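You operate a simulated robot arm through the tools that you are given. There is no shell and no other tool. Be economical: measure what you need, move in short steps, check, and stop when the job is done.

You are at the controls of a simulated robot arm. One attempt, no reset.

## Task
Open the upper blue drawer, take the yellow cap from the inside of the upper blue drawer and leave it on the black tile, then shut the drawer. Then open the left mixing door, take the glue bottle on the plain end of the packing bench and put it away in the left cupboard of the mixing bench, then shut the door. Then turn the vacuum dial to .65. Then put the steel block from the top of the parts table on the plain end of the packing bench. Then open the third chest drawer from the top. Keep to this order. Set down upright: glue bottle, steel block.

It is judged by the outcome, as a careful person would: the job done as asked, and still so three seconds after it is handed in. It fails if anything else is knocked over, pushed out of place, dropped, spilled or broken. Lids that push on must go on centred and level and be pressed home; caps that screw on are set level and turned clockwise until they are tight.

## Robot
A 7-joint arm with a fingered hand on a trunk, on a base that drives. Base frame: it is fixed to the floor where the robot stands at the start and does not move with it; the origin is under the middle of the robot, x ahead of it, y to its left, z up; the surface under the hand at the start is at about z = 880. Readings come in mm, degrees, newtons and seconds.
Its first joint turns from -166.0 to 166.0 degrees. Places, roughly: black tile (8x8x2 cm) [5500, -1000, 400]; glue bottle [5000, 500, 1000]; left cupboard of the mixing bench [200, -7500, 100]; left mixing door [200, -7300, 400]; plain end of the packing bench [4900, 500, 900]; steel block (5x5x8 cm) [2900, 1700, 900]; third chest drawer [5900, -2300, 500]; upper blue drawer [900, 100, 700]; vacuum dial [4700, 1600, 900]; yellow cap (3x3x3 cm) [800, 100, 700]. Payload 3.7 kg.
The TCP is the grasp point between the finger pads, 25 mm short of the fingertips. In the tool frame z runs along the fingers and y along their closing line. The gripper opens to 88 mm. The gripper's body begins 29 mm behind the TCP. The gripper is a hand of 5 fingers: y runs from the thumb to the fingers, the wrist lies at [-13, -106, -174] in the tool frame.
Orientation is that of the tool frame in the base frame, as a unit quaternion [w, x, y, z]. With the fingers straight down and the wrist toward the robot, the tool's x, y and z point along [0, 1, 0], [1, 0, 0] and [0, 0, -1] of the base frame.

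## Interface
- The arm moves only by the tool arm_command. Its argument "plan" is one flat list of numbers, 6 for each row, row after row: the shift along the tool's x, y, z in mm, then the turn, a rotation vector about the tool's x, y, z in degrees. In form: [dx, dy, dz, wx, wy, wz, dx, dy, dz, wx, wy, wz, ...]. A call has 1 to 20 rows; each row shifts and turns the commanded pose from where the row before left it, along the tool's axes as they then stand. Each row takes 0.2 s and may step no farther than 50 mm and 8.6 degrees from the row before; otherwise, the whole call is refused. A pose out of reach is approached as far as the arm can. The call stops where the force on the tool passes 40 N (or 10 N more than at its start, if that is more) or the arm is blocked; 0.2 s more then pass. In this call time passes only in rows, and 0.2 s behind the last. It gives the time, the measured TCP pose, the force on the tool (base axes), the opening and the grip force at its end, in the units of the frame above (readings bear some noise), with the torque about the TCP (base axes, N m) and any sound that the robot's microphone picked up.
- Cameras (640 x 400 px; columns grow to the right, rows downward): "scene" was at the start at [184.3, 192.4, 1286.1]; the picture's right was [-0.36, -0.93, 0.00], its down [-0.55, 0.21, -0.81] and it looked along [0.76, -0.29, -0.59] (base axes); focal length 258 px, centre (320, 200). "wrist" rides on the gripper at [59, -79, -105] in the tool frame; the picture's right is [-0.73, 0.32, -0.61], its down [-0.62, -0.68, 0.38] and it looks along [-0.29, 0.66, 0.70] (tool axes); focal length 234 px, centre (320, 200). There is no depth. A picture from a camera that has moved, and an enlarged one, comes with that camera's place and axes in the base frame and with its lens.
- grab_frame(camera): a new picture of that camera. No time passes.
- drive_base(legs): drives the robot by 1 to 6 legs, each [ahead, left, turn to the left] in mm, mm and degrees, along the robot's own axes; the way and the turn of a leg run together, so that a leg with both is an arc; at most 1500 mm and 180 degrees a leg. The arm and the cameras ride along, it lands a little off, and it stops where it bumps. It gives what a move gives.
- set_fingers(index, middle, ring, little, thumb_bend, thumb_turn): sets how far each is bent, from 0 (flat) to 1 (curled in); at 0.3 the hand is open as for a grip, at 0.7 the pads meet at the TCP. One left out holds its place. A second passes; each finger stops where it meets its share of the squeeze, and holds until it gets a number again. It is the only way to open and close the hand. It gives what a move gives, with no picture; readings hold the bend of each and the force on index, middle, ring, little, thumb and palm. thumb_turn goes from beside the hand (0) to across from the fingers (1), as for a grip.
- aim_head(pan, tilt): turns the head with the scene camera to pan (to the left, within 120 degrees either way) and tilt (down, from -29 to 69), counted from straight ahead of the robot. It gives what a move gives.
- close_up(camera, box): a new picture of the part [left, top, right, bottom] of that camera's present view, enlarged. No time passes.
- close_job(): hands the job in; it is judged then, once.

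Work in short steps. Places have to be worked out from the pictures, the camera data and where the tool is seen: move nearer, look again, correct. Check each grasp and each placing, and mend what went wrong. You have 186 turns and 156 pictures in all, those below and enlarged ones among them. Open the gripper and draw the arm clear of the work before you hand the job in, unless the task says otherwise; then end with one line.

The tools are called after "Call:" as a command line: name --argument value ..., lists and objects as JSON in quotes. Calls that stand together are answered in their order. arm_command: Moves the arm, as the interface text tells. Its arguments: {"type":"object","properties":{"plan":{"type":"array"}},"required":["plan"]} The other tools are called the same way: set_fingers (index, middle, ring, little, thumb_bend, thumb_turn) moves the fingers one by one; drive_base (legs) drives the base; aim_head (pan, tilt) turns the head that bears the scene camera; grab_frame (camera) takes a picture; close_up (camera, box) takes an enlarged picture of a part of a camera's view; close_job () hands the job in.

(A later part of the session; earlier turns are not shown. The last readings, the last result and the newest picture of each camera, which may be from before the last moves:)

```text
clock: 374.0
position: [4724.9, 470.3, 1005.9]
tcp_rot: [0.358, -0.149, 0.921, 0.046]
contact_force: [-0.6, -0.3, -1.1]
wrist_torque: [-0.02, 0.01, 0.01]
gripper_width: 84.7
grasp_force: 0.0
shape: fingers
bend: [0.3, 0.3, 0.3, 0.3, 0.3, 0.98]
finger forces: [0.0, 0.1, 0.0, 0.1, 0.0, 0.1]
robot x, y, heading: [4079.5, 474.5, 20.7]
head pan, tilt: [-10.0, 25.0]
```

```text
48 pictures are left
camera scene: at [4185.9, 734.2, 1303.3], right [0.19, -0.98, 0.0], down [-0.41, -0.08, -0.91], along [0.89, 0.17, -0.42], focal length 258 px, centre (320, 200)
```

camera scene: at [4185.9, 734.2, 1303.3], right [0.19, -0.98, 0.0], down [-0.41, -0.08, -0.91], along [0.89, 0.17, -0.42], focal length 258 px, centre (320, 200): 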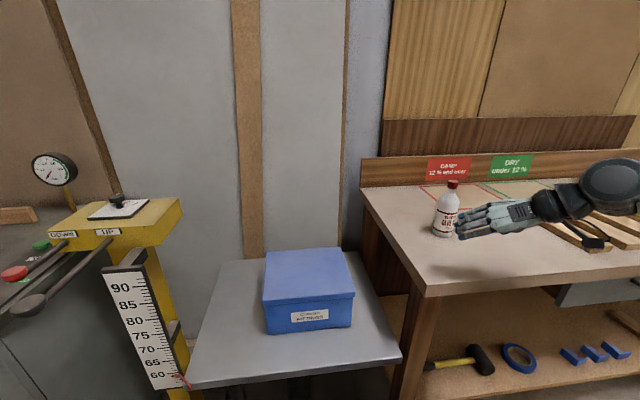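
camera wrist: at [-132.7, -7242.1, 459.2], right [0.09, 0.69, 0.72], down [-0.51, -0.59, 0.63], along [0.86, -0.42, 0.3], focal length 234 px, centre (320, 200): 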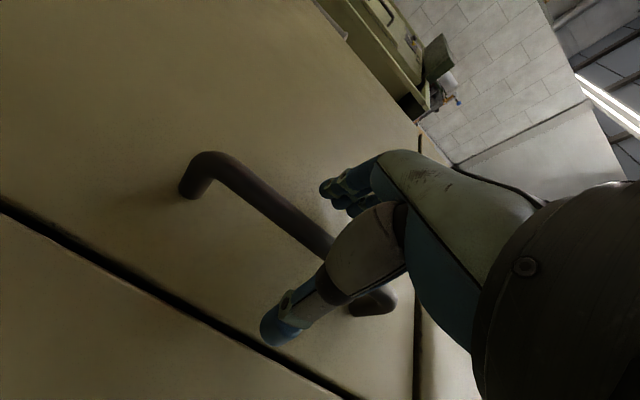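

The bottle is confirmed at [4889, 496]. I'll lower to grip height, align sideways and advance in two stages.

Call:
arm_command --plan '[15, -12, 16, 0, 0, 0, 15, -12, 16, 0, 0, 0, -23, 0, 21, 0, 0, 0, -23, 0, 21, 0, 0, 0]'

Call:
grab_frame --camera "wrist"

Call:
close_up --camera "scene" --box '[400, 160, 560, 260]'

```text
clock: 375.0
position: [4792.3, 463.8, 959.2]
tcp_rot: [0.359, -0.149, 0.92, 0.046]
contact_force: [-0.4, -1.4, 0.0]
wrist_torque: [0.0, 0.0, 0.01]
gripper_width: 84.8
grasp_force: 0.0
shape: fingers
bend: [0.3, 0.3, 0.3, 0.3, 0.3, 0.98]
finger forces: [0.1, 0.2, 0.0, 0.0, 0.0, 0.0]
robot x, y, heading: [4080.7, 473.2, 20.8]
head pan, tilt: [-10.0, 25.0]
```

```text
47 pictures are left
camera wrist: at [4707.1, 356.0, 1001.0], right [0.02, 0.37, 0.93], down [0.89, -0.42, 0.15], along [0.45, 0.83, -0.33], focal length 234 px, centre (320, 200)
```

wrist: 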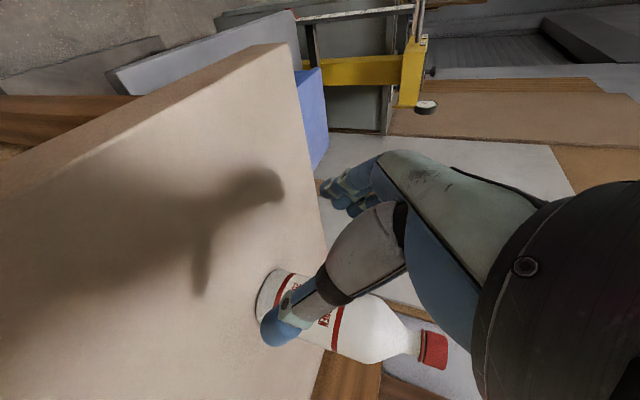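

```text
4.00 times, centred on (480, 210) of scene
camera zoom: at [4186.1, 734.0, 1303.3], right [0.19, -0.98, 0.0], down [-0.42, -0.08, -0.91], along [0.89, 0.17, -0.42], focal length 1034 px, centre (-320, 160)
```

zoom: 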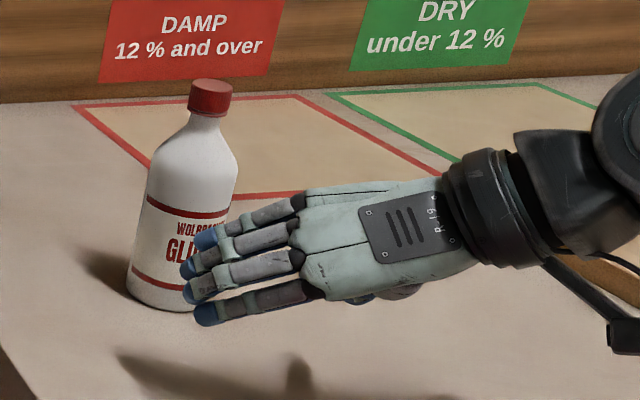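

The bottle refines to about [4902, 490]. I'll flatten the hand's pitch to ~30° so the neck stays clear of the palm, open wider, and close in carefully.

Call:
set_fingers --index 0.22 --middle 0.22 --ring 0.22 --little 0.22 --thumb_bend 0.22

Call:
arm_command --plan '[0, 0, 0, 0, -8.5, 0, 0, 0, 0, 0, -8.5, 0, -11, -9, -7, 0, 0, 0, -12.4, 0, 20.8, 0, 0, 0, -12.4, 0, 20.8, 0, 0, 0]'

Call:
grab_frame --camera "wrist"

Call:
close_up --camera "scene" --box '[400, 160, 560, 260]'

```text
clock: 376.0
position: [4789.6, 464.7, 959.6]
tcp_rot: [0.357, -0.15, 0.921, 0.046]
contact_force: [0.0, 0.0, -1.1]
wrist_torque: [0.01, -0.03, 0.03]
gripper_width: 100.0
grasp_force: 0.0
shape: fingers
bend: [0.22, 0.22, 0.22, 0.22, 0.22, 0.97]
finger forces: [0.1, 0.0, 0.1, 0.1, 0.1, 0.1]
robot x, y, heading: [4080.7, 471.5, 21.0]
head pan, tilt: [-10.0, 25.0]
```

```text
clock: 377.2
position: [4839.1, 469.1, 973.9]
tcp_rot: [0.49, -0.14, 0.858, 0.068]
contact_force: [0.3, -0.4, 0.1]
wrist_torque: [0.01, 0.02, 0.01]
gripper_width: 99.7
grasp_force: 0.0
shape: fingers
bend: [0.22, 0.22, 0.22, 0.22, 0.22, 0.97]
finger forces: [0.1, 0.0, 0.0, 0.0, 0.0, 0.1]
robot x, y, heading: [4078.7, 470.3, 20.9]
head pan, tilt: [-10.0, 25.0]
```

```text
45 pictures are left
camera wrist: at [4748.2, 358.1, 980.6], right [-0.25, 0.28, 0.93], down [0.82, -0.44, 0.36], along [0.51, 0.85, -0.12], focal length 234 px, centre (320, 200)
```

wrist: 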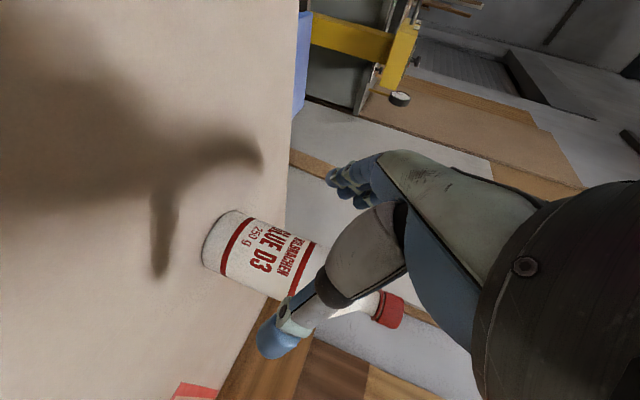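

```text
4.00 times, centred on (480, 210) of scene
camera zoom: at [4186.1, 734.0, 1303.3], right [0.19, -0.98, 0.0], down [-0.42, -0.08, -0.91], along [0.89, 0.17, -0.42], focal length 1034 px, centre (-320, 160)
```

zoom: 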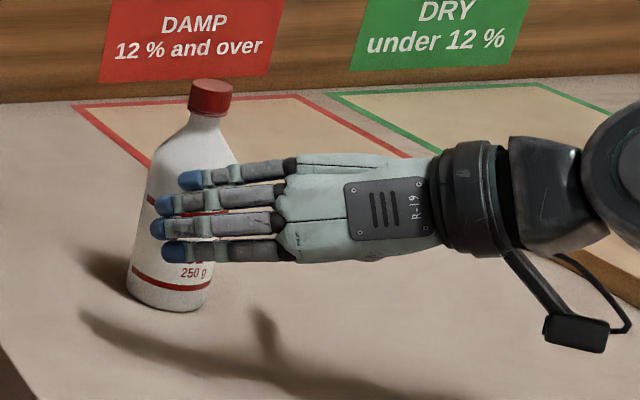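

The bottle is centred between thumb and fingers. Advancing the last ~50 mm, then closing.

Call:
arm_command --plan '[-9, 0, 15, 0, 0, 0, -9, 0, 15, 0, 0, 0, -8, 0, 14, 0, 0, 0]'

Call:
set_fingers --index 0.5 --middle 0.5 --ring 0.5 --little 0.5 --thumb_bend 0.45

Call:
grab_frame --camera "wrist"

```text
clock: 378.0
position: [4888.6, 485.4, 970.8]
tcp_rot: [0.49, -0.141, 0.858, 0.069]
contact_force: [0.5, -0.8, -0.2]
wrist_torque: [-0.03, 0.04, -0.01]
gripper_width: 99.5
grasp_force: 0.1
shape: fingers
bend: [0.22, 0.22, 0.22, 0.22, 0.22, 0.97]
finger forces: [0.1, 0.1, 0.0, 0.0, 0.0, 0.1]
robot x, y, heading: [4083.4, 468.5, 20.9]
head pan, tilt: [-10.0, 25.0]
```

```text
clock: 379.0
position: [4888.5, 486.4, 970.5]
tcp_rot: [0.49, -0.14, 0.858, 0.068]
contact_force: [-0.4, 0.6, 0.0]
wrist_torque: [0.0, 0.01, -0.02]
gripper_width: 49.8
grasp_force: 1.3
shape: fingers
bend: [0.49, 0.49, 0.49, 0.5, 0.44, 0.99]
finger forces: [0.5, 0.7, 0.3, 0.0, 1.2, 0.0]
robot x, y, heading: [4078.4, 475.9, 20.8]
head pan, tilt: [-10.0, 25.0]
```

```text
43 pictures are left
camera wrist: at [4798.8, 375.1, 978.2], right [-0.25, 0.28, 0.93], down [0.82, -0.44, 0.35], along [0.51, 0.85, -0.12], focal length 234 px, centre (320, 200)
```

wrist: 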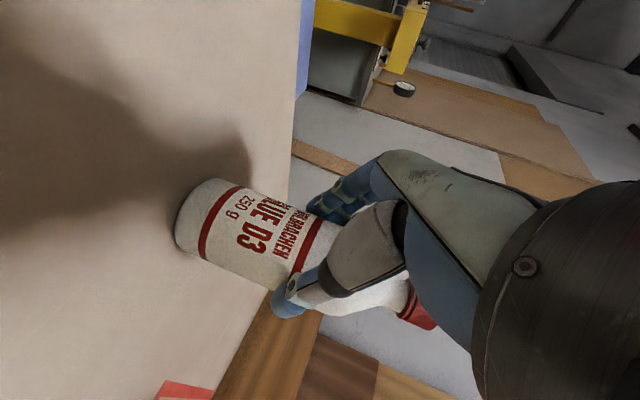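

All contacts are on the bottle. Firming the grip and lifting slightly.

Call:
set_fingers --index 0.62 --middle 0.62 --ring 0.62 --little 0.62 --thumb_bend 0.58

Call:
arm_command --plan '[-17, 0, -10, 0, 0, 0, -26, 0, -15, 0, 0, 0, -34, 0, -20, 0, 0, 0]'

Call:
close_up --camera "scene" --box '[400, 140, 560, 240]'

```text
clock: 380.0
position: [4887.9, 486.0, 972.2]
tcp_rot: [0.491, -0.14, 0.857, 0.068]
contact_force: [0.5, 0.6, 4.1]
wrist_torque: [0.0, -0.07, 0.04]
gripper_width: 46.7
grasp_force: 11.9
shape: fingers
bend: [0.55, 0.56, 0.56, 0.61, 0.44, 0.99]
finger forces: [4.1, 4.7, 3.6, 0.8, 11.0, 0.0]
robot x, y, heading: [4079.5, 471.7, 20.8]
head pan, tilt: [-10.0, 25.0]
```

```text
clock: 380.8
position: [4886.1, 485.4, 1061.2]
tcp_rot: [0.49, -0.142, 0.857, 0.067]
contact_force: [0.0, 0.0, -2.4]
wrist_torque: [-0.01, 0.04, -0.03]
gripper_width: 46.6
grasp_force: 10.9
shape: fingers
bend: [0.55, 0.56, 0.57, 0.62, 0.44, 0.98]
finger forces: [4.0, 4.2, 2.9, 0.1, 11.2, 0.0]
robot x, y, heading: [4080.5, 471.4, 20.6]
head pan, tilt: [-10.0, 25.0]
```

```text
4.00 times, centred on (480, 190) of scene
camera zoom: at [4186.2, 734.0, 1303.3], right [0.19, -0.98, 0.0], down [-0.42, -0.08, -0.91], along [0.89, 0.17, -0.42], focal length 1034 px, centre (-320, 240)
```

zoom: 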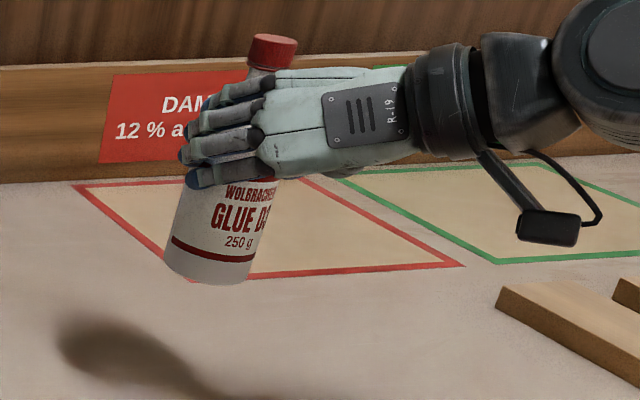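

The bottle is held securely. I'll draw it back over the base and inward before travelling.

Call:
arm_command --plan '[16, 0, -34, 0, 0, 0, 16, 0, -34, 0, 0, 0, 16, 20, -34, 0, 0, 0, 16, 22, -34, 0, 0, 0, 16, 22, -34, 0, 0, 0, 16, 22, -34, 0, 0, 0, 16, 22, -34, 0, 0, 0, 16, 22, -34, 0, 0, 0]'

Call:
drive_base --legs '[[0, 590, 0]]'

Call:
aim_head --pan -35 --tilt 25

Call:
grab_frame --camera "scene"

```text
clock: 382.6
position: [4564.4, 519.4, 1088.9]
tcp_rot: [0.491, -0.141, 0.857, 0.067]
contact_force: [-0.6, 0.1, -2.2]
wrist_torque: [0.03, 0.04, 0.0]
gripper_width: 46.6
grasp_force: 11.2
shape: fingers
bend: [0.55, 0.56, 0.58, 0.62, 0.44, 0.98]
finger forces: [3.9, 4.1, 2.8, 0.1, 11.3, 0.0]
robot x, y, heading: [4080.7, 473.9, 20.6]
head pan, tilt: [-10.0, 25.0]
```

```text
clock: 385.9
position: [4359.5, 1069.4, 1090.0]
tcp_rot: [0.491, -0.132, 0.859, 0.063]
contact_force: [0.2, -0.3, -3.3]
wrist_torque: [-0.01, 0.07, -0.03]
gripper_width: 46.5
grasp_force: 11.1
shape: fingers
bend: [0.55, 0.56, 0.58, 0.62, 0.44, 0.98]
finger forces: [4.0, 4.1, 2.8, 0.0, 11.2, 0.0]
robot x, y, heading: [3871.5, 1028.0, 20.0]
head pan, tilt: [-10.0, 25.0]
```

```text
clock: 386.8
position: [4359.1, 1069.3, 1089.4]
tcp_rot: [0.49, -0.133, 0.859, 0.064]
contact_force: [0.7, 0.1, -2.2]
wrist_torque: [0.03, 0.09, -0.01]
gripper_width: 46.5
grasp_force: 11.2
shape: fingers
bend: [0.55, 0.56, 0.58, 0.62, 0.44, 0.98]
finger forces: [4.0, 4.1, 2.9, 0.1, 11.3, 0.1]
robot x, y, heading: [3875.4, 1031.5, 19.9]
head pan, tilt: [-35.0, 25.0]
```

```text
41 pictures are left
camera scene: at [3982.5, 1250.9, 1303.3], right [-0.26, -0.96, 0.0], down [-0.41, 0.11, -0.91], along [0.87, -0.24, -0.42], focal length 258 px, centre (320, 200)
```

scene: 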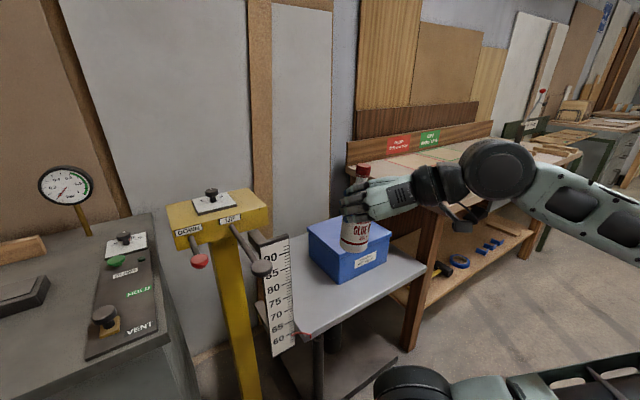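

The bottle is carried clear. Now back along the aisle toward the corridor to the mixing bench.

Call:
drive_base --legs '[[-1480, 0, 0], [-850, 760, 0]]'

```text
clock: 399.6
position: [1923.0, 1043.0, 1090.3]
tcp_rot: [0.491, -0.109, 0.863, 0.051]
contact_force: [-0.2, -0.1, -2.9]
wrist_torque: [-0.02, 0.1, -0.01]
gripper_width: 46.7
grasp_force: 11.3
shape: fingers
bend: [0.55, 0.56, 0.58, 0.62, 0.44, 0.98]
finger forces: [3.9, 4.1, 2.9, 0.0, 11.1, 0.0]
robot x, y, heading: [1435.2, 1030.8, 16.8]
head pan, tilt: [-35.0, 25.0]
```

Call:
drive_base --legs '[[-1440, 286, 0], [0, 0, -86]]'

```text
clock: 410.5
position: [25.7, 412.2, 1088.8]
tcp_rot: [0.395, 0.504, 0.708, -0.296]
contact_force: [-1.0, -0.5, -2.0]
wrist_torque: [0.05, -0.03, 0.0]
gripper_width: 46.4
grasp_force: 10.6
shape: fingers
bend: [0.55, 0.56, 0.58, 0.62, 0.44, 0.98]
finger forces: [3.5, 3.9, 2.8, 0.1, 10.7, 0.1]
robot x, y, heading: [-22.2, 897.4, -68.9]
head pan, tilt: [-35.0, 25.0]
```

Call:
drive_base --legs '[[0, 0, -1.4], [800, -70, 0]]'

Call:
aim_head --pan -45 --tilt 25

Call:
grab_frame --camera "scene"

```text
clock: 415.2
position: [237.3, -367.4, 1090.5]
tcp_rot: [0.394, 0.508, 0.705, -0.299]
contact_force: [-0.8, -0.4, -3.0]
wrist_torque: [0.07, 0.02, -0.03]
gripper_width: 46.6
grasp_force: 10.6
shape: fingers
bend: [0.55, 0.56, 0.58, 0.62, 0.44, 0.98]
finger forces: [3.6, 3.9, 2.9, 0.0, 10.7, 0.0]
robot x, y, heading: [189.7, 119.2, -69.2]
head pan, tilt: [-35.0, 25.0]
```

```text
clock: 415.9
position: [236.2, -368.0, 1088.9]
tcp_rot: [0.394, 0.508, 0.706, -0.299]
contact_force: [-0.3, 0.1, -1.9]
wrist_torque: [0.08, 0.01, 0.0]
gripper_width: 46.6
grasp_force: 10.6
shape: fingers
bend: [0.55, 0.57, 0.58, 0.62, 0.44, 0.98]
finger forces: [3.5, 3.9, 3.0, 0.0, 10.8, 0.0]
robot x, y, heading: [192.2, 121.9, -69.0]
head pan, tilt: [-45.0, 25.0]
```

```text
40 pictures are left
camera scene: at [400.7, 18.3, 1303.3], right [-0.91, 0.41, 0.0], down [0.17, 0.39, -0.91], along [-0.37, -0.83, -0.42], focal length 258 px, centre (320, 200)
```

scene: 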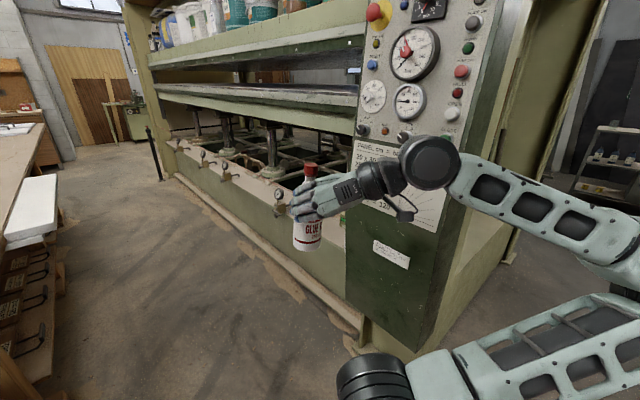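

The elbow sticks out to the right near the press column. I'll extend the hand forward to bring the elbow in, shift slightly left, and pass the column in two legs.

Call:
arm_command --plan '[-20, 10, 34, 0, 0, 0, -20, 10, 34, 0, 0, 0, -20, 10, 34, 0, 0, 0, -20, 10, 34, 0, 0, 0, -20, 10, 34, 0, 0, 0, -20, 10, 34, 0, 0, 0]'

Call:
grab_frame --camera "scene"

```text
clock: 417.3
position: [363.0, -576.9, 1088.6]
tcp_rot: [0.394, 0.508, 0.706, -0.298]
contact_force: [0.7, -0.8, -2.4]
wrist_torque: [0.07, 0.03, -0.01]
gripper_width: 46.2
grasp_force: 10.5
shape: fingers
bend: [0.55, 0.57, 0.58, 0.62, 0.44, 0.98]
finger forces: [3.4, 3.8, 2.9, 0.1, 10.7, 0.0]
robot x, y, heading: [193.0, 114.8, -69.6]
head pan, tilt: [-45.0, 25.0]
```

```text
39 pictures are left
camera scene: at [400.5, 18.3, 1303.3], right [-0.91, 0.41, 0.0], down [0.17, 0.39, -0.91], along [-0.37, -0.83, -0.42], focal length 258 px, centre (320, 200)
```

scene: 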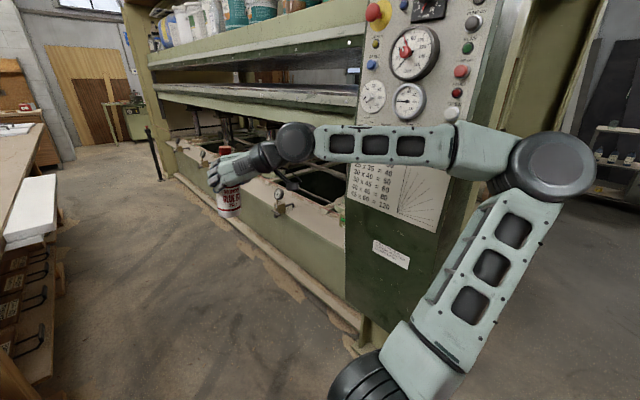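

The elbow now clears the column by about 160 mm. Driving down the corridor.

Call:
drive_base --legs '[[0, 0, -0.8], [900, 0, 0], [500, -40, 0]]'

```text
clock: 419.9
position: [460.8, -831.7, 1085.9]
tcp_rot: [0.384, 0.509, 0.705, -0.309]
contact_force: [0.1, 0.3, -2.6]
wrist_torque: [0.05, -0.01, 0.01]
gripper_width: 45.5
grasp_force: 10.4
shape: fingers
bend: [0.56, 0.57, 0.58, 0.62, 0.44, 0.98]
finger forces: [3.4, 3.7, 3.1, 0.0, 10.7, 0.0]
robot x, y, heading: [287.3, -138.4, -69.7]
head pan, tilt: [-45.0, 25.0]
heard: click
stopped in leg 2: the robot was blocked; the commanded pose is now the measured one
```

Blocked on the left this time, likely at the cabinet handles (I heard a click). I'll shift right 80 mm and check what happened.

Call:
drive_base --legs '[[-30, -20, 0], [0, -70, 0]]'

Call:
aim_head --pan 45 --tilt 50

Call:
grab_frame --camera "scene"

```text
clock: 420.6
position: [457.0, -828.9, 1086.8]
tcp_rot: [0.383, 0.509, 0.706, -0.31]
contact_force: [-0.2, 0.2, -2.0]
wrist_torque: [0.09, 0.02, 0.02]
gripper_width: 46.1
grasp_force: 10.3
shape: fingers
bend: [0.56, 0.57, 0.58, 0.62, 0.44, 0.98]
finger forces: [3.4, 3.7, 3.2, 0.1, 10.4, 0.1]
robot x, y, heading: [283.6, -137.2, -69.6]
head pan, tilt: [-45.0, 25.0]
stopped in leg 1: the robot was blocked; the commanded pose is now the measured one
```

```text
clock: 422.2
position: [457.8, -829.4, 1086.7]
tcp_rot: [0.384, 0.509, 0.706, -0.309]
contact_force: [-0.1, -0.5, -2.6]
wrist_torque: [0.07, 0.03, 0.0]
gripper_width: 45.6
grasp_force: 10.3
shape: fingers
bend: [0.56, 0.57, 0.58, 0.62, 0.44, 0.98]
finger forces: [3.5, 3.7, 3.3, 0.0, 10.5, 0.0]
robot x, y, heading: [283.9, -136.6, -69.7]
head pan, tilt: [45.0, 50.0]
```

```text
38 pictures are left
camera scene: at [604.9, -181.9, 1265.5], right [-0.42, -0.91, 0.0], down [-0.7, 0.32, -0.64], along [0.58, -0.27, -0.77], focal length 258 px, centre (320, 200)
```

scene: 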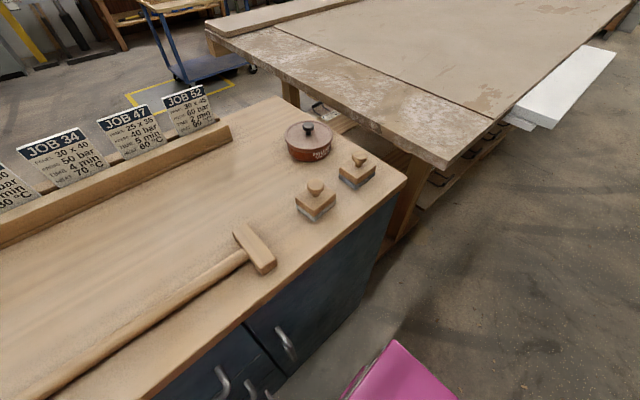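

Call:
aim_head --pan -75 --tilt 30

Call:
grab_frame --camera "scene"

```text
clock: 424.2
position: [457.4, -828.9, 1087.4]
tcp_rot: [0.384, 0.508, 0.706, -0.31]
contact_force: [-0.3, 0.4, -3.7]
wrist_torque: [0.03, 0.0, 0.0]
gripper_width: 45.8
grasp_force: 10.5
shape: fingers
bend: [0.56, 0.57, 0.58, 0.62, 0.44, 0.98]
finger forces: [3.5, 3.6, 3.2, 0.0, 10.5, 0.0]
robot x, y, heading: [286.2, -137.7, -69.4]
head pan, tilt: [-75.0, 30.0]
```

```text
37 pictures are left
camera scene: at [461.2, -202.1, 1295.2], right [-0.58, 0.81, 0.0], down [0.41, 0.29, -0.87], along [-0.71, -0.5, -0.5], focal length 258 px, centre (320, 200)
```

scene: 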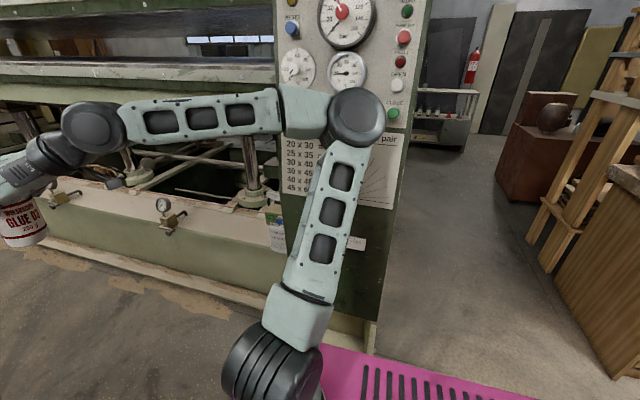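

The elbow is up against the control panel, while the base has spare room on its left. I'll shift 90 mm left, go past the column, then move back to mid-corridor.

Call:
drive_base --legs '[[0, 90, 0], [520, 0, 0], [400, -130, 0]]'

```text
clock: 430.2
position: [756.6, -1714.8, 1087.0]
tcp_rot: [0.384, 0.508, 0.707, -0.308]
contact_force: [-0.6, 0.6, -2.8]
wrist_torque: [0.08, 0.01, -0.02]
gripper_width: 45.8
grasp_force: 10.1
shape: fingers
bend: [0.56, 0.57, 0.58, 0.62, 0.44, 0.98]
finger forces: [3.5, 3.6, 3.1, 0.0, 10.5, 0.0]
robot x, y, heading: [584.6, -1020.8, -69.5]
head pan, tilt: [-75.0, 30.0]
```

Call:
drive_base --legs '[[0, 0, -0.8], [1490, -50, 0], [1490, 0, 0]]'

```text
clock: 445.3
position: [1802.5, -4592.2, 1085.6]
tcp_rot: [0.386, 0.504, 0.709, -0.306]
contact_force: [-0.8, -0.1, -3.0]
wrist_torque: [0.05, 0.0, 0.03]
gripper_width: 45.9
grasp_force: 9.9
shape: fingers
bend: [0.56, 0.57, 0.58, 0.62, 0.44, 0.98]
finger forces: [3.5, 3.6, 3.2, 0.0, 10.4, 0.1]
robot x, y, heading: [1621.3, -3899.4, -69.1]
head pan, tilt: [-75.0, 30.0]
```

Call:
drive_base --legs '[[0, 0, -1.2], [900, 0, 0], [150, -1270, 0], [150, -1270, 0], [0, 0, 2]]'

Call:
aim_head --pan 0 --tilt 30

Call:
grab_frame --camera "scene"

```text
clock: 462.6
position: [-169.0, -6562.9, 1085.5]
tcp_rot: [0.383, 0.511, 0.705, -0.31]
contact_force: [0.1, 0.8, -3.5]
wrist_torque: [0.08, -0.03, 0.01]
gripper_width: 45.6
grasp_force: 10.9
shape: fingers
bend: [0.56, 0.57, 0.58, 0.62, 0.44, 0.98]
finger forces: [3.4, 3.6, 3.2, 0.1, 10.4, 0.0]
robot x, y, heading: [-333.0, -5866.4, -69.9]
head pan, tilt: [-75.0, 30.0]
```

```text
clock: 464.1
position: [-167.4, -6562.1, 1086.0]
tcp_rot: [0.383, 0.511, 0.705, -0.31]
contact_force: [-0.1, 0.0, -2.4]
wrist_torque: [0.13, 0.02, 0.02]
gripper_width: 45.5
grasp_force: 9.9
shape: fingers
bend: [0.56, 0.57, 0.58, 0.62, 0.44, 0.98]
finger forces: [3.4, 3.6, 3.3, 0.1, 10.4, 0.0]
robot x, y, heading: [-334.1, -5865.7, -70.2]
head pan, tilt: [0.0, 30.0]
```

```text
36 pictures are left
camera scene: at [-55.6, -5969.4, 1295.3], right [-0.94, -0.34, 0.0], down [-0.17, 0.47, -0.87], along [0.3, -0.81, -0.5], focal length 258 px, centre (320, 200)
```

scene: 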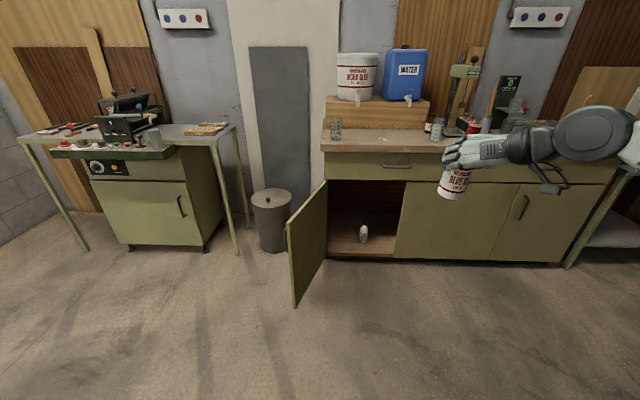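

The door stands wide open. I'll drive closer and begin lowering the bottle in front of the cupboard.

Call:
drive_base --legs '[[560, -50, 0]]'

Call:
arm_command --plan '[38, 10, 23, 0, 0, 0, 38, 10, 23, 0, 0, 0, 38, 10, 23, 0, 0, 0, 38, 10, 23, 0, 0, 0, 38, 10, 23, 0, 0, 0, 38, 10, 23, 0, 0, 0, 38, 10, 23, 0, 0, 0, 38, 10, 23, 0, 0, 0, 38, 10, 23, 0, 0, 0, 38, 10, 23, 0, 0, 0]'

Call:
arm_command --plan '[38, 10, 23, 0, 0, 0, 38, 10, 23, 0, 0, 0, 38, 10, 23, 0, 0, 0, 38, 10, 23, 0, 0, 0, 38, 10, 23, 0, 0, 0, 38, 10, 23, 0, 0, 0, 38, 10, 23, 0, 0, 0]'

Call:
grab_frame --camera "scene"

```text
clock: 467.3
position: [-1.1, -7106.6, 1086.2]
tcp_rot: [0.387, 0.503, 0.709, -0.307]
contact_force: [-0.5, -0.9, -3.4]
wrist_torque: [0.13, 0.0, -0.01]
gripper_width: 45.4
grasp_force: 10.3
shape: fingers
bend: [0.56, 0.57, 0.58, 0.62, 0.44, 0.98]
finger forces: [3.4, 3.6, 3.2, 0.0, 10.3, 0.0]
robot x, y, heading: [-179.7, -6413.6, -68.8]
head pan, tilt: [0.0, 30.0]
```

```text
clock: 469.5
position: [82.8, -7108.7, 641.9]
tcp_rot: [0.386, 0.504, 0.709, -0.306]
contact_force: [0.2, 0.3, -2.6]
wrist_torque: [0.06, -0.02, 0.01]
gripper_width: 45.1
grasp_force: 9.2
shape: fingers
bend: [0.56, 0.57, 0.58, 0.62, 0.44, 0.98]
finger forces: [3.1, 3.5, 2.9, 0.0, 10.0, 0.0]
out of reach, approached as far as the arm can: row 6, 7, 8
robot x, y, heading: [-177.2, -6413.1, -69.0]
head pan, tilt: [0.0, 30.0]
```

```text
clock: 471.1
position: [142.1, -7116.4, 409.7]
tcp_rot: [0.386, 0.504, 0.709, -0.306]
contact_force: [-0.5, -0.2, -3.4]
wrist_torque: [0.1, 0.0, -0.04]
gripper_width: 44.9
grasp_force: 10.3
shape: fingers
bend: [0.56, 0.57, 0.58, 0.62, 0.44, 0.98]
finger forces: [3.4, 3.5, 3.0, 0.0, 9.9, 0.0]
out of reach, approached as far as the arm can: row 6, 7
robot x, y, heading: [-184.4, -6414.1, -68.6]
head pan, tilt: [0.0, 30.0]
```

```text
35 pictures are left
camera scene: at [99.2, -6512.5, 1295.3], right [-0.93, -0.36, 0.0], down [-0.18, 0.47, -0.87], along [0.31, -0.81, -0.5], focal length 258 px, centre (320, 200)
```

scene: 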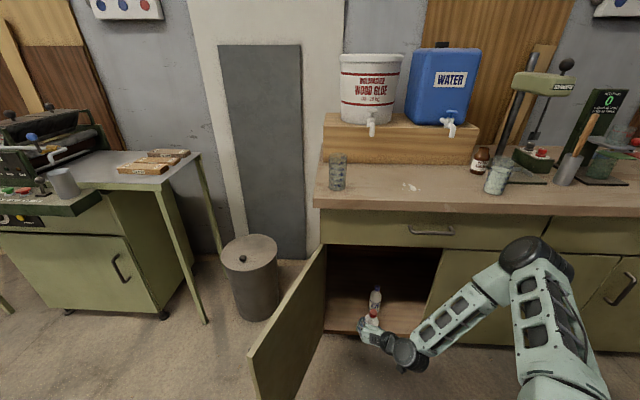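

The hand is low in front of the open cupboard. I'll extend forward while lowering further.

Call:
arm_command --plan '[17, 7, 33, 0, 0, 0, 17, 7, 33, 0, 0, 0, 17, 7, 33, 0, 0, 0, 17, 7, 33, 0, 0, 0, 17, 7, 33, 0, 0, 0, 12, 7, 25, 0, 0, 0]'

Call:
close_up --camera "scene" --box '[290, 230, 450, 330]'

```text
clock: 472.5
position: [216.7, -7234.5, 383.2]
tcp_rot: [0.385, 0.504, 0.71, -0.306]
contact_force: [0.2, 0.7, -2.4]
wrist_torque: [0.08, 0.02, -0.02]
gripper_width: 45.1
grasp_force: 9.5
shape: fingers
bend: [0.56, 0.57, 0.58, 0.62, 0.44, 0.98]
finger forces: [3.2, 3.5, 3.1, 0.0, 10.0, 0.0]
out of reach, approached as far as the arm can: row 1, 2, 3, 4, 5, 6
robot x, y, heading: [-180.3, -6413.6, -68.7]
head pan, tilt: [0.0, 30.0]
```

```text
4.00 times, centred on (370, 280) of scene
camera zoom: at [99.3, -6512.5, 1295.3], right [-0.93, -0.36, 0.0], down [-0.18, 0.47, -0.87], along [0.31, -0.81, -0.5], focal length 1034 px, centre (120, -120)
```

zoom: 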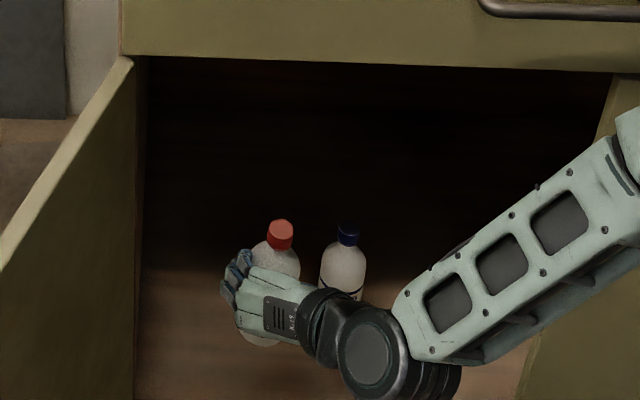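

The low pose is limited because the hand is too close to the arm's axis. I'll back the base 260 mm and reach out further while lowering.

Call:
drive_base --legs '[[-260, 0, -1.5]]'

Call:
arm_command --plan '[4, 0, 44, 0, 0, 0, 4, 0, 44, 0, 0, 0, 4, 0, 44, 0, 0, 0, 20, 0, 40, 0, 0, 0, 25, 0, 35, 0, 0, 0, 25, 0, 25, 0, 0, 0]'

```text
clock: 474.4
position: [98.8, -7011.0, 383.1]
tcp_rot: [0.38, 0.517, 0.7, -0.313]
contact_force: [-0.1, -0.6, -2.2]
wrist_torque: [0.08, 0.01, 0.02]
gripper_width: 45.2
grasp_force: 9.9
shape: fingers
bend: [0.56, 0.57, 0.58, 0.62, 0.44, 0.98]
finger forces: [3.3, 3.4, 3.1, 0.0, 10.0, 0.1]
robot x, y, heading: [-269.6, -6177.6, -70.7]
head pan, tilt: [0.0, 30.0]
```

```text
clock: 475.8
position: [121.7, -7091.4, 388.4]
tcp_rot: [0.379, 0.518, 0.7, -0.314]
contact_force: [-0.1, -0.1, -2.7]
wrist_torque: [0.09, 0.0, 0.0]
gripper_width: 45.0
grasp_force: 10.4
shape: fingers
bend: [0.56, 0.57, 0.58, 0.62, 0.44, 0.98]
finger forces: [3.4, 3.4, 3.1, 0.0, 9.9, 0.0]
out of reach, approached as far as the arm can: row 1, 2, 3, 4, 5, 6
robot x, y, heading: [-268.5, -6175.7, -70.9]
head pan, tilt: [0.0, 30.0]
```

Height seems limited by the wrist angle rather than distance. I'll test by pitching the hand further down and lowering.

Call:
arm_command --plan '[0, 0, -20, 0, 8, 0, 0, 0, -20, 0, 8, 0, 0, 0, 0, 0, 8, 0, 0, 0, 30, 0, 0, 0, 0, 0, 40, 0, 0, 0, 0, 0, 40, 0, 0, 0]'

Call:
grab_frame --camera "scene"

```text
clock: 477.2
position: [124.3, -7099.7, 357.4]
tcp_rot: [0.225, 0.571, 0.764, -0.199]
contact_force: [-0.7, -0.7, -2.5]
wrist_torque: [0.04, 0.02, -0.01]
gripper_width: 44.7
grasp_force: 9.3
shape: fingers
bend: [0.56, 0.57, 0.58, 0.62, 0.44, 0.98]
finger forces: [2.8, 3.5, 3.2, 0.0, 9.7, 0.0]
out of reach, approached as far as the arm can: row 6
robot x, y, heading: [-269.2, -6177.2, -70.9]
head pan, tilt: [0.0, 30.0]
```

```text
33 pictures are left
camera scene: at [8.0, -6284.5, 1295.3], right [-0.95, -0.33, 0.0], down [-0.16, 0.47, -0.87], along [0.28, -0.82, -0.5], focal length 258 px, centre (320, 200)
```

scene: 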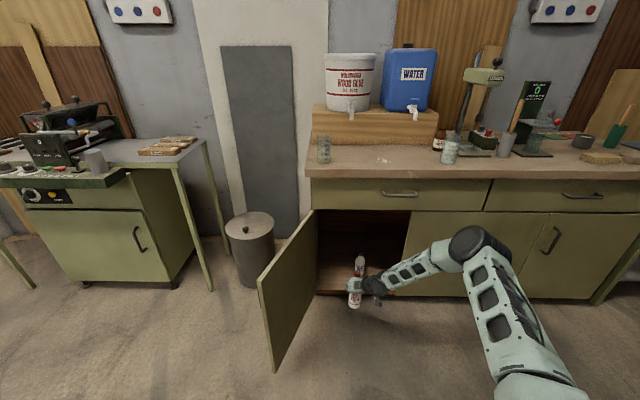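

Call:
arm_command --plan '[0, -45, 0, 0, 0, 0, 0, -45, 0, 0, 0, 0, 0, -45, 0, 0, 0, 0, 0, -45, 0, 0, 0, 0, 0, -40, 0, 0, 0, 0, 15, 0, 25, 0, 0, 0, 15, 0, 25, 0, 0, 0, 15, 0, 25, 0, 0, 0, 15, 0, 25, 0, 0, 0]'

```text
clock: 479.2
position: [-93.2, -7141.7, 352.8]
tcp_rot: [0.225, 0.571, 0.764, -0.198]
contact_force: [0.3, -1.2, -1.8]
wrist_torque: [0.08, 0.01, 0.01]
gripper_width: 44.2
grasp_force: 9.4
shape: fingers
bend: [0.57, 0.57, 0.58, 0.62, 0.44, 0.98]
finger forces: [2.8, 3.4, 3.1, 0.0, 8.7, 0.0]
out of reach, approached as far as the arm can: row 6, 7, 8, 9
robot x, y, heading: [-267.4, -6179.2, -70.9]
head pan, tilt: [0.0, 30.0]
```

Call:
arm_command --plan '[0, 0, 0, 0, 8.5, 0, 0, 0, 0, 0, 8.5, 0, 0, 0, 0, 0, 8.5, 0, 0, 0, 0, 0, 8.5, 0, 0, 0, 30, 0, 0, 0, 0, 0, 30, 0, 0, 0, 0, 0, 30, 0, 0, 0, 0, 0, 30, 0, 0, 0]'

```text
clock: 481.0
position: [-58.8, -7071.2, 340.3]
tcp_rot: [0.075, 0.622, 0.779, -0.028]
contact_force: [0.7, -0.8, -2.6]
wrist_torque: [0.05, 0.0, 0.0]
gripper_width: 40.0
grasp_force: 8.4
shape: fingers
bend: [0.59, 0.57, 0.57, 0.62, 0.45, 0.98]
finger forces: [1.7, 3.5, 3.7, 0.1, 8.0, 0.1]
out of reach, approached as far as the arm can: row 2, 3, 4, 5, 6, 7, 8
robot x, y, heading: [-268.6, -6176.9, -70.9]
head pan, tilt: [0.0, 30.0]
```

Turning the hand to point along the forearm (yawed left) may free the wrist. I'll yaw left ~40°, bring the pitch back up so the bottle is upright, and try lowering.

Call:
arm_command --plan '[0, 0, -25, 0, 0, -8, 0, 0, -25, 0, 0, -8, 0, 0, 0, 0, 0, -8, 0, 0, 0, 0, 0, -8, 0, 0, 0, 0, 0, -8, 0, 0, 0, 0, -8.4, 0, 0, 0, 0, 0, -8.4, 0, 0, 0, 0, 0, -8.4, 0, 0, 0, 0, 0, -8.4, 0, 0, 0, 0, 0, -8.4, 0, 0, 0, 0, 0, -8.4, 0]'

Call:
arm_command --plan '[34, 0, 20, 0, 0, 0, 34, 0, 20, 0, 0, 0, 34, 0, 20, 0, 0, 0, 34, 0, 20, 0, 0, 0, 34, 0, 20, 0, 0, 0]'

Call:
grab_frame --camera "scene"

```text
clock: 483.4
position: [5.6, -6959.9, 465.4]
tcp_rot: [0.504, 0.293, 0.789, -0.193]
contact_force: [0.0, -0.2, -3.0]
wrist_torque: [0.05, 0.06, -0.01]
gripper_width: 39.3
grasp_force: 9.1
shape: fingers
bend: [0.59, 0.57, 0.57, 0.62, 0.46, 0.98]
finger forces: [2.6, 3.3, 3.3, 0.0, 8.2, 0.0]
out of reach, approached as far as the arm can: row 1, 2, 3, 4, 5
robot x, y, heading: [-269.4, -6172.5, -70.9]
head pan, tilt: [0.0, 30.0]
```

```text
clock: 484.6
position: [17.5, -6973.6, 403.7]
tcp_rot: [0.505, 0.292, 0.789, -0.193]
contact_force: [0.9, 0.1, -2.7]
wrist_torque: [0.09, 0.07, 0.0]
gripper_width: 39.5
grasp_force: 8.6
shape: fingers
bend: [0.59, 0.57, 0.57, 0.62, 0.46, 0.98]
finger forces: [2.8, 3.5, 3.3, 0.0, 8.1, 0.0]
out of reach, approached as far as the arm can: row 2, 3, 4, 5
robot x, y, heading: [-264.7, -6175.9, -71.0]
head pan, tilt: [0.0, 30.0]
```

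```text
32 pictures are left
camera scene: at [8.0, -6284.4, 1295.3], right [-0.95, -0.33, 0.0], down [-0.16, 0.47, -0.87], along [0.28, -0.82, -0.5], focal length 258 px, centre (320, 200)
```

scene: 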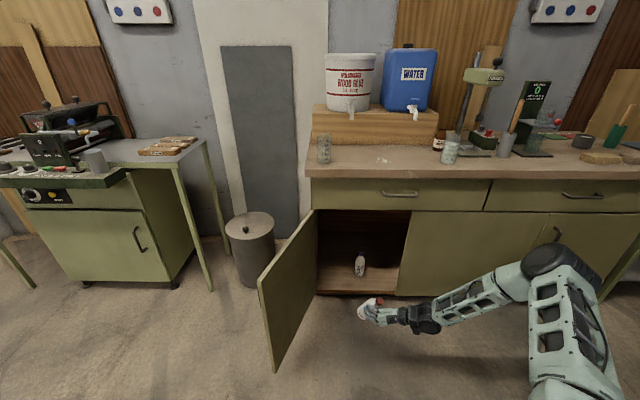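

I'll test whether a longer horizontal reach allows a lower height: turn the hand forward again, raise slightly, extend, then lower.

Call:
arm_command --plan '[-40, 0, -18, 7.2, 0, 3.3, -30, 0, -14, 7.2, 0, 3.3, 0, 0, 0, 7.2, 0, 3.3, 0, 0, 0, 7.2, 0, 3.3, -19, 0, 42, 0, 0, 0, -19, 0, 42, 0, 0, 0, -19, 0, 42, 0, 0, 0, -19, 0, 42, 0, 0, 0, -19, 0, 42, 0, 0, 0, -19, 0, 42, 0, 0, 0]'

Call:
arm_command --plan '[40, 0, 18, 0, 0, 0, 40, 0, 18, 0, 0, 0, 40, 0, 18, 0, 0, 0, 40, 0, 18, 0, 0, 0]'

```text
clock: 486.8
position: [96.0, -7238.6, 477.3]
tcp_rot: [0.434, 0.497, 0.678, -0.324]
contact_force: [-0.1, 0.2, -2.2]
wrist_torque: [0.12, -0.02, 0.03]
gripper_width: 39.2
grasp_force: 8.9
shape: fingers
bend: [0.59, 0.57, 0.57, 0.62, 0.46, 0.98]
finger forces: [2.8, 3.4, 3.2, 0.1, 8.1, 0.0]
robot x, y, heading: [-270.6, -6175.0, -71.1]
head pan, tilt: [0.0, 30.0]
```

```text
clock: 487.8
position: [95.4, -7233.8, 451.9]
tcp_rot: [0.434, 0.497, 0.678, -0.324]
contact_force: [0.0, -0.3, -2.4]
wrist_torque: [0.1, 0.04, -0.01]
gripper_width: 39.4
grasp_force: 8.5
shape: fingers
bend: [0.59, 0.57, 0.57, 0.62, 0.46, 0.97]
finger forces: [2.6, 3.3, 3.2, 0.0, 8.1, 0.0]
out of reach, approached as far as the arm can: row 1, 2, 3, 4
robot x, y, heading: [-268.2, -6175.1, -70.6]
head pan, tilt: [0.0, 30.0]
```

This wrist pose bottoms out near z 380, too high for the cupboard floor. The tool-down pose reached lower before, so I'll set the bottle on the mixing bench top, re-grip it by the cap from above, and place it that way. First I raise it clear.

Call:
arm_command --plan '[18, 0, -40, 0, 0, 0, 18, 0, -40, 0, 0, 0, -41, 0, -19, 0, 0, 0, -41, 0, -19, 0, 0, 0, -41, 0, -19, 0, 0, 0, -41, 0, -19, 0, 0, 0, -41, 0, -19, 0, 0, 0, -41, 0, -19, 0, 0, 0, -41, 0, -19, 0, 0, 0, -41, 0, -19, 0, 0, 0, -41, 0, -19, 0, 0, 0, -41, 0, -19, 0, 0, 0, -41, 0, -19, 0, 0, 0, -41, 0, -19, 0, 0, 0, -41, 0, -19, 0, 0, 0]'

Call:
drive_base --legs '[[330, -40, 0]]'

Call:
grab_frame --camera "scene"

```text
clock: 491.0
position: [70.5, -7140.9, 1040.9]
tcp_rot: [0.434, 0.497, 0.678, -0.323]
contact_force: [-1.0, 0.6, -3.1]
wrist_torque: [0.13, 0.02, -0.02]
gripper_width: 39.2
grasp_force: 7.7
shape: fingers
bend: [0.59, 0.57, 0.57, 0.62, 0.46, 0.97]
finger forces: [2.7, 3.1, 2.5, 0.1, 7.9, 0.1]
robot x, y, heading: [-266.6, -6176.3, -71.0]
head pan, tilt: [0.0, 30.0]
```

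```text
clock: 493.2
position: [136.7, -7468.8, 1041.1]
tcp_rot: [0.434, 0.497, 0.677, -0.325]
contact_force: [0.4, 0.3, -2.4]
wrist_torque: [0.12, 0.0, -0.01]
gripper_width: 39.4
grasp_force: 7.9
shape: fingers
bend: [0.59, 0.57, 0.57, 0.62, 0.46, 0.97]
finger forces: [2.6, 3.1, 2.7, 0.0, 7.7, 0.1]
robot x, y, heading: [-201.6, -6502.1, -71.0]
head pan, tilt: [0.0, 30.0]
```

```text
31 pictures are left
camera scene: at [76.6, -6612.1, 1295.3], right [-0.95, -0.32, 0.0], down [-0.16, 0.47, -0.87], along [0.28, -0.82, -0.5], focal length 258 px, centre (320, 200)
```

scene: 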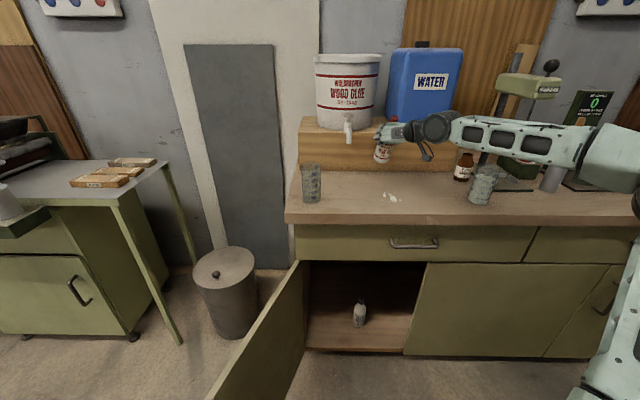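

The bottle hangs over a free part of the bench top. I'll lower it until it touches.

Call:
arm_command --plan '[18, 0, 8, 0, 0, 0, 18, 0, 8, 0, 0, 0, 14, 0, 6, 0, 0, 0, 7, 0, 3, 0, 0, 0, 7, 0, 3, 0, 0, 0]'

Call:
close_up --camera "scene" --box '[320, 90, 480, 190]'

```text
clock: 494.4
position: [136.6, -7466.6, 972.2]
tcp_rot: [0.435, 0.497, 0.676, -0.326]
contact_force: [0.6, 1.1, 5.6]
wrist_torque: [-0.02, -0.01, 0.02]
gripper_width: 39.2
grasp_force: 8.7
shape: fingers
bend: [0.59, 0.57, 0.57, 0.62, 0.46, 0.98]
finger forces: [2.0, 3.9, 3.5, 0.1, 8.0, 0.1]
robot x, y, heading: [-201.0, -6501.9, -71.2]
head pan, tilt: [0.0, 30.0]
```

```text
4.00 times, centred on (400, 140) of scene
camera zoom: at [76.5, -6611.7, 1295.3], right [-0.95, -0.32, 0.0], down [-0.16, 0.47, -0.87], along [0.28, -0.82, -0.5], focal length 1034 px, centre (0, 440)
```

zoom: 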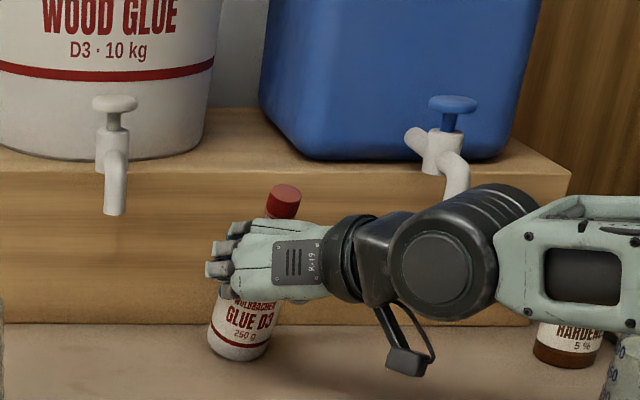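

The bottle leans ~10° to the right in the grip. I'll lift 6 mm, roll the hand to straighten it, and set it down.

Call:
arm_command --plan '[-6, 0, -3, 0, 0, 0, 0, 0, 0, 1.9, 0, -4.2, 0, 0, 0, 1.9, 0, -4.2, 4, 0, 2, 0, 0, 0, 3, 0, 1, 0, 0, 0]'

Call:
close_up --camera "scene" --box '[340, 110, 452, 180]'

```text
clock: 495.6
position: [134.8, -7468.9, 970.5]
tcp_rot: [0.393, 0.461, 0.7, -0.377]
contact_force: [0.6, 0.8, 2.5]
wrist_torque: [-0.03, -0.02, 0.02]
gripper_width: 39.0
grasp_force: 8.3
shape: fingers
bend: [0.59, 0.57, 0.57, 0.62, 0.46, 0.98]
finger forces: [2.1, 3.4, 3.1, 0.0, 7.8, 0.0]
robot x, y, heading: [-200.4, -6504.2, -71.0]
head pan, tilt: [0.0, 30.0]
```

```text
5.71 times, centred on (396, 145) of scene
camera zoom: at [76.5, -6611.8, 1295.3], right [-0.95, -0.32, 0.0], down [-0.16, 0.47, -0.87], along [0.28, -0.82, -0.5], focal length 1477 px, centre (-114, 514)
```

zoom: 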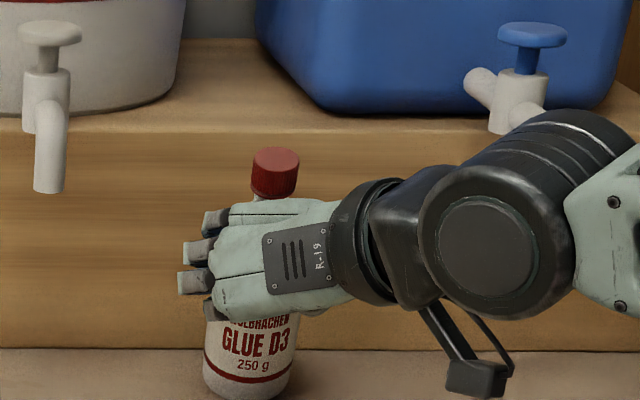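

Upright now. I'll release and withdraw straight back.

Call:
set_fingers --index 0.25 --middle 0.25 --ring 0.25 --little 0.25 --thumb_bend 0.25

Call:
arm_command --plan '[10, 0, -22, 0, 0, 0, 12, 0, -27, 0, 0, 0, 16, 0, -36, 0, 0, 0, 16, 0, -36, 0, 0, 0, -10, 0, -36, -2, 0, 4.2, -30, 0, -30, -2, 0, 4.2, -41, 0, -19, 0, 8.5, 0, -41, 0, -19, 0, 8.5, 0, 0, 0, 0, 0, 8.5, 0, 0, 0, 0, 0, 8.5, 0, 0, 0, 0, 0, 8.5, 0, 0, 0, 0, 0, 8.5, 0, 0, 0, 0, 0, 8.5, 0, 0, 0, 0, 0, 5.5, 0]'

Call:
arm_command --plan '[0, 0, 0, 0, 0, 8.5, 0, 0, 0, 0, 0, 8.5, 0, 0, 0, 0, 0, 8.5, 0, 0, 0, 0, 0, 8.5, 0, 0, 0, 0, 0, 8.5, 0, 0, 0, 0, 0, 8.5, 0, 0, 0, 0, 0, 8.5, 0, 0, 0, 0, 0, 8.5, 0, 0, 0, 0, 0, 8.5, 0, 0, 0, 0, 0, 8.5]'

Call:
grab_frame --camera "scene"

```text
clock: 496.6
position: [134.3, -7467.3, 971.3]
tcp_rot: [0.393, 0.461, 0.7, -0.378]
contact_force: [0.4, 0.6, 0.0]
wrist_torque: [-0.02, -0.01, 0.01]
gripper_width: 94.0
grasp_force: 0.1
shape: fingers
bend: [0.25, 0.25, 0.25, 0.25, 0.25, 0.97]
finger forces: [0.0, 0.1, 0.0, 0.0, 0.1, 0.0]
robot x, y, heading: [-199.2, -6498.5, -71.4]
head pan, tilt: [0.0, 30.0]
```

```text
clock: 499.6
position: [90.3, -7302.7, 1124.6]
tcp_rot: [0.003, 0.593, 0.805, -0.005]
contact_force: [0.1, -0.7, 0.4]
wrist_torque: [-0.03, 0.02, 0.0]
gripper_width: 94.4
grasp_force: 0.0
shape: fingers
bend: [0.25, 0.25, 0.25, 0.25, 0.25, 0.97]
finger forces: [0.0, 0.1, 0.0, 0.0, 0.1, 0.0]
robot x, y, heading: [-201.3, -6501.4, -71.3]
head pan, tilt: [0.0, 30.0]
```

```text
clock: 501.8
position: [90.1, -7303.3, 1124.2]
tcp_rot: [0.005, 0.981, 0.192, -0.003]
contact_force: [0.2, 0.2, 0.0]
wrist_torque: [0.0, -0.04, 0.0]
gripper_width: 94.4
grasp_force: 0.1
shape: fingers
bend: [0.25, 0.25, 0.25, 0.25, 0.25, 0.97]
finger forces: [0.1, 0.0, 0.0, 0.0, 0.0, 0.1]
robot x, y, heading: [-196.8, -6504.6, -70.9]
head pan, tilt: [0.0, 30.0]
```

```text
28 pictures are left
camera scene: at [76.5, -6612.1, 1295.3], right [-0.95, -0.32, 0.0], down [-0.16, 0.47, -0.87], along [0.28, -0.82, -0.5], focal length 258 px, centre (320, 200)
```

scene: 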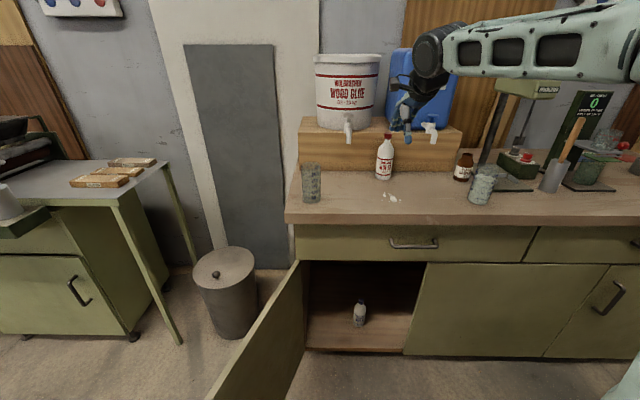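

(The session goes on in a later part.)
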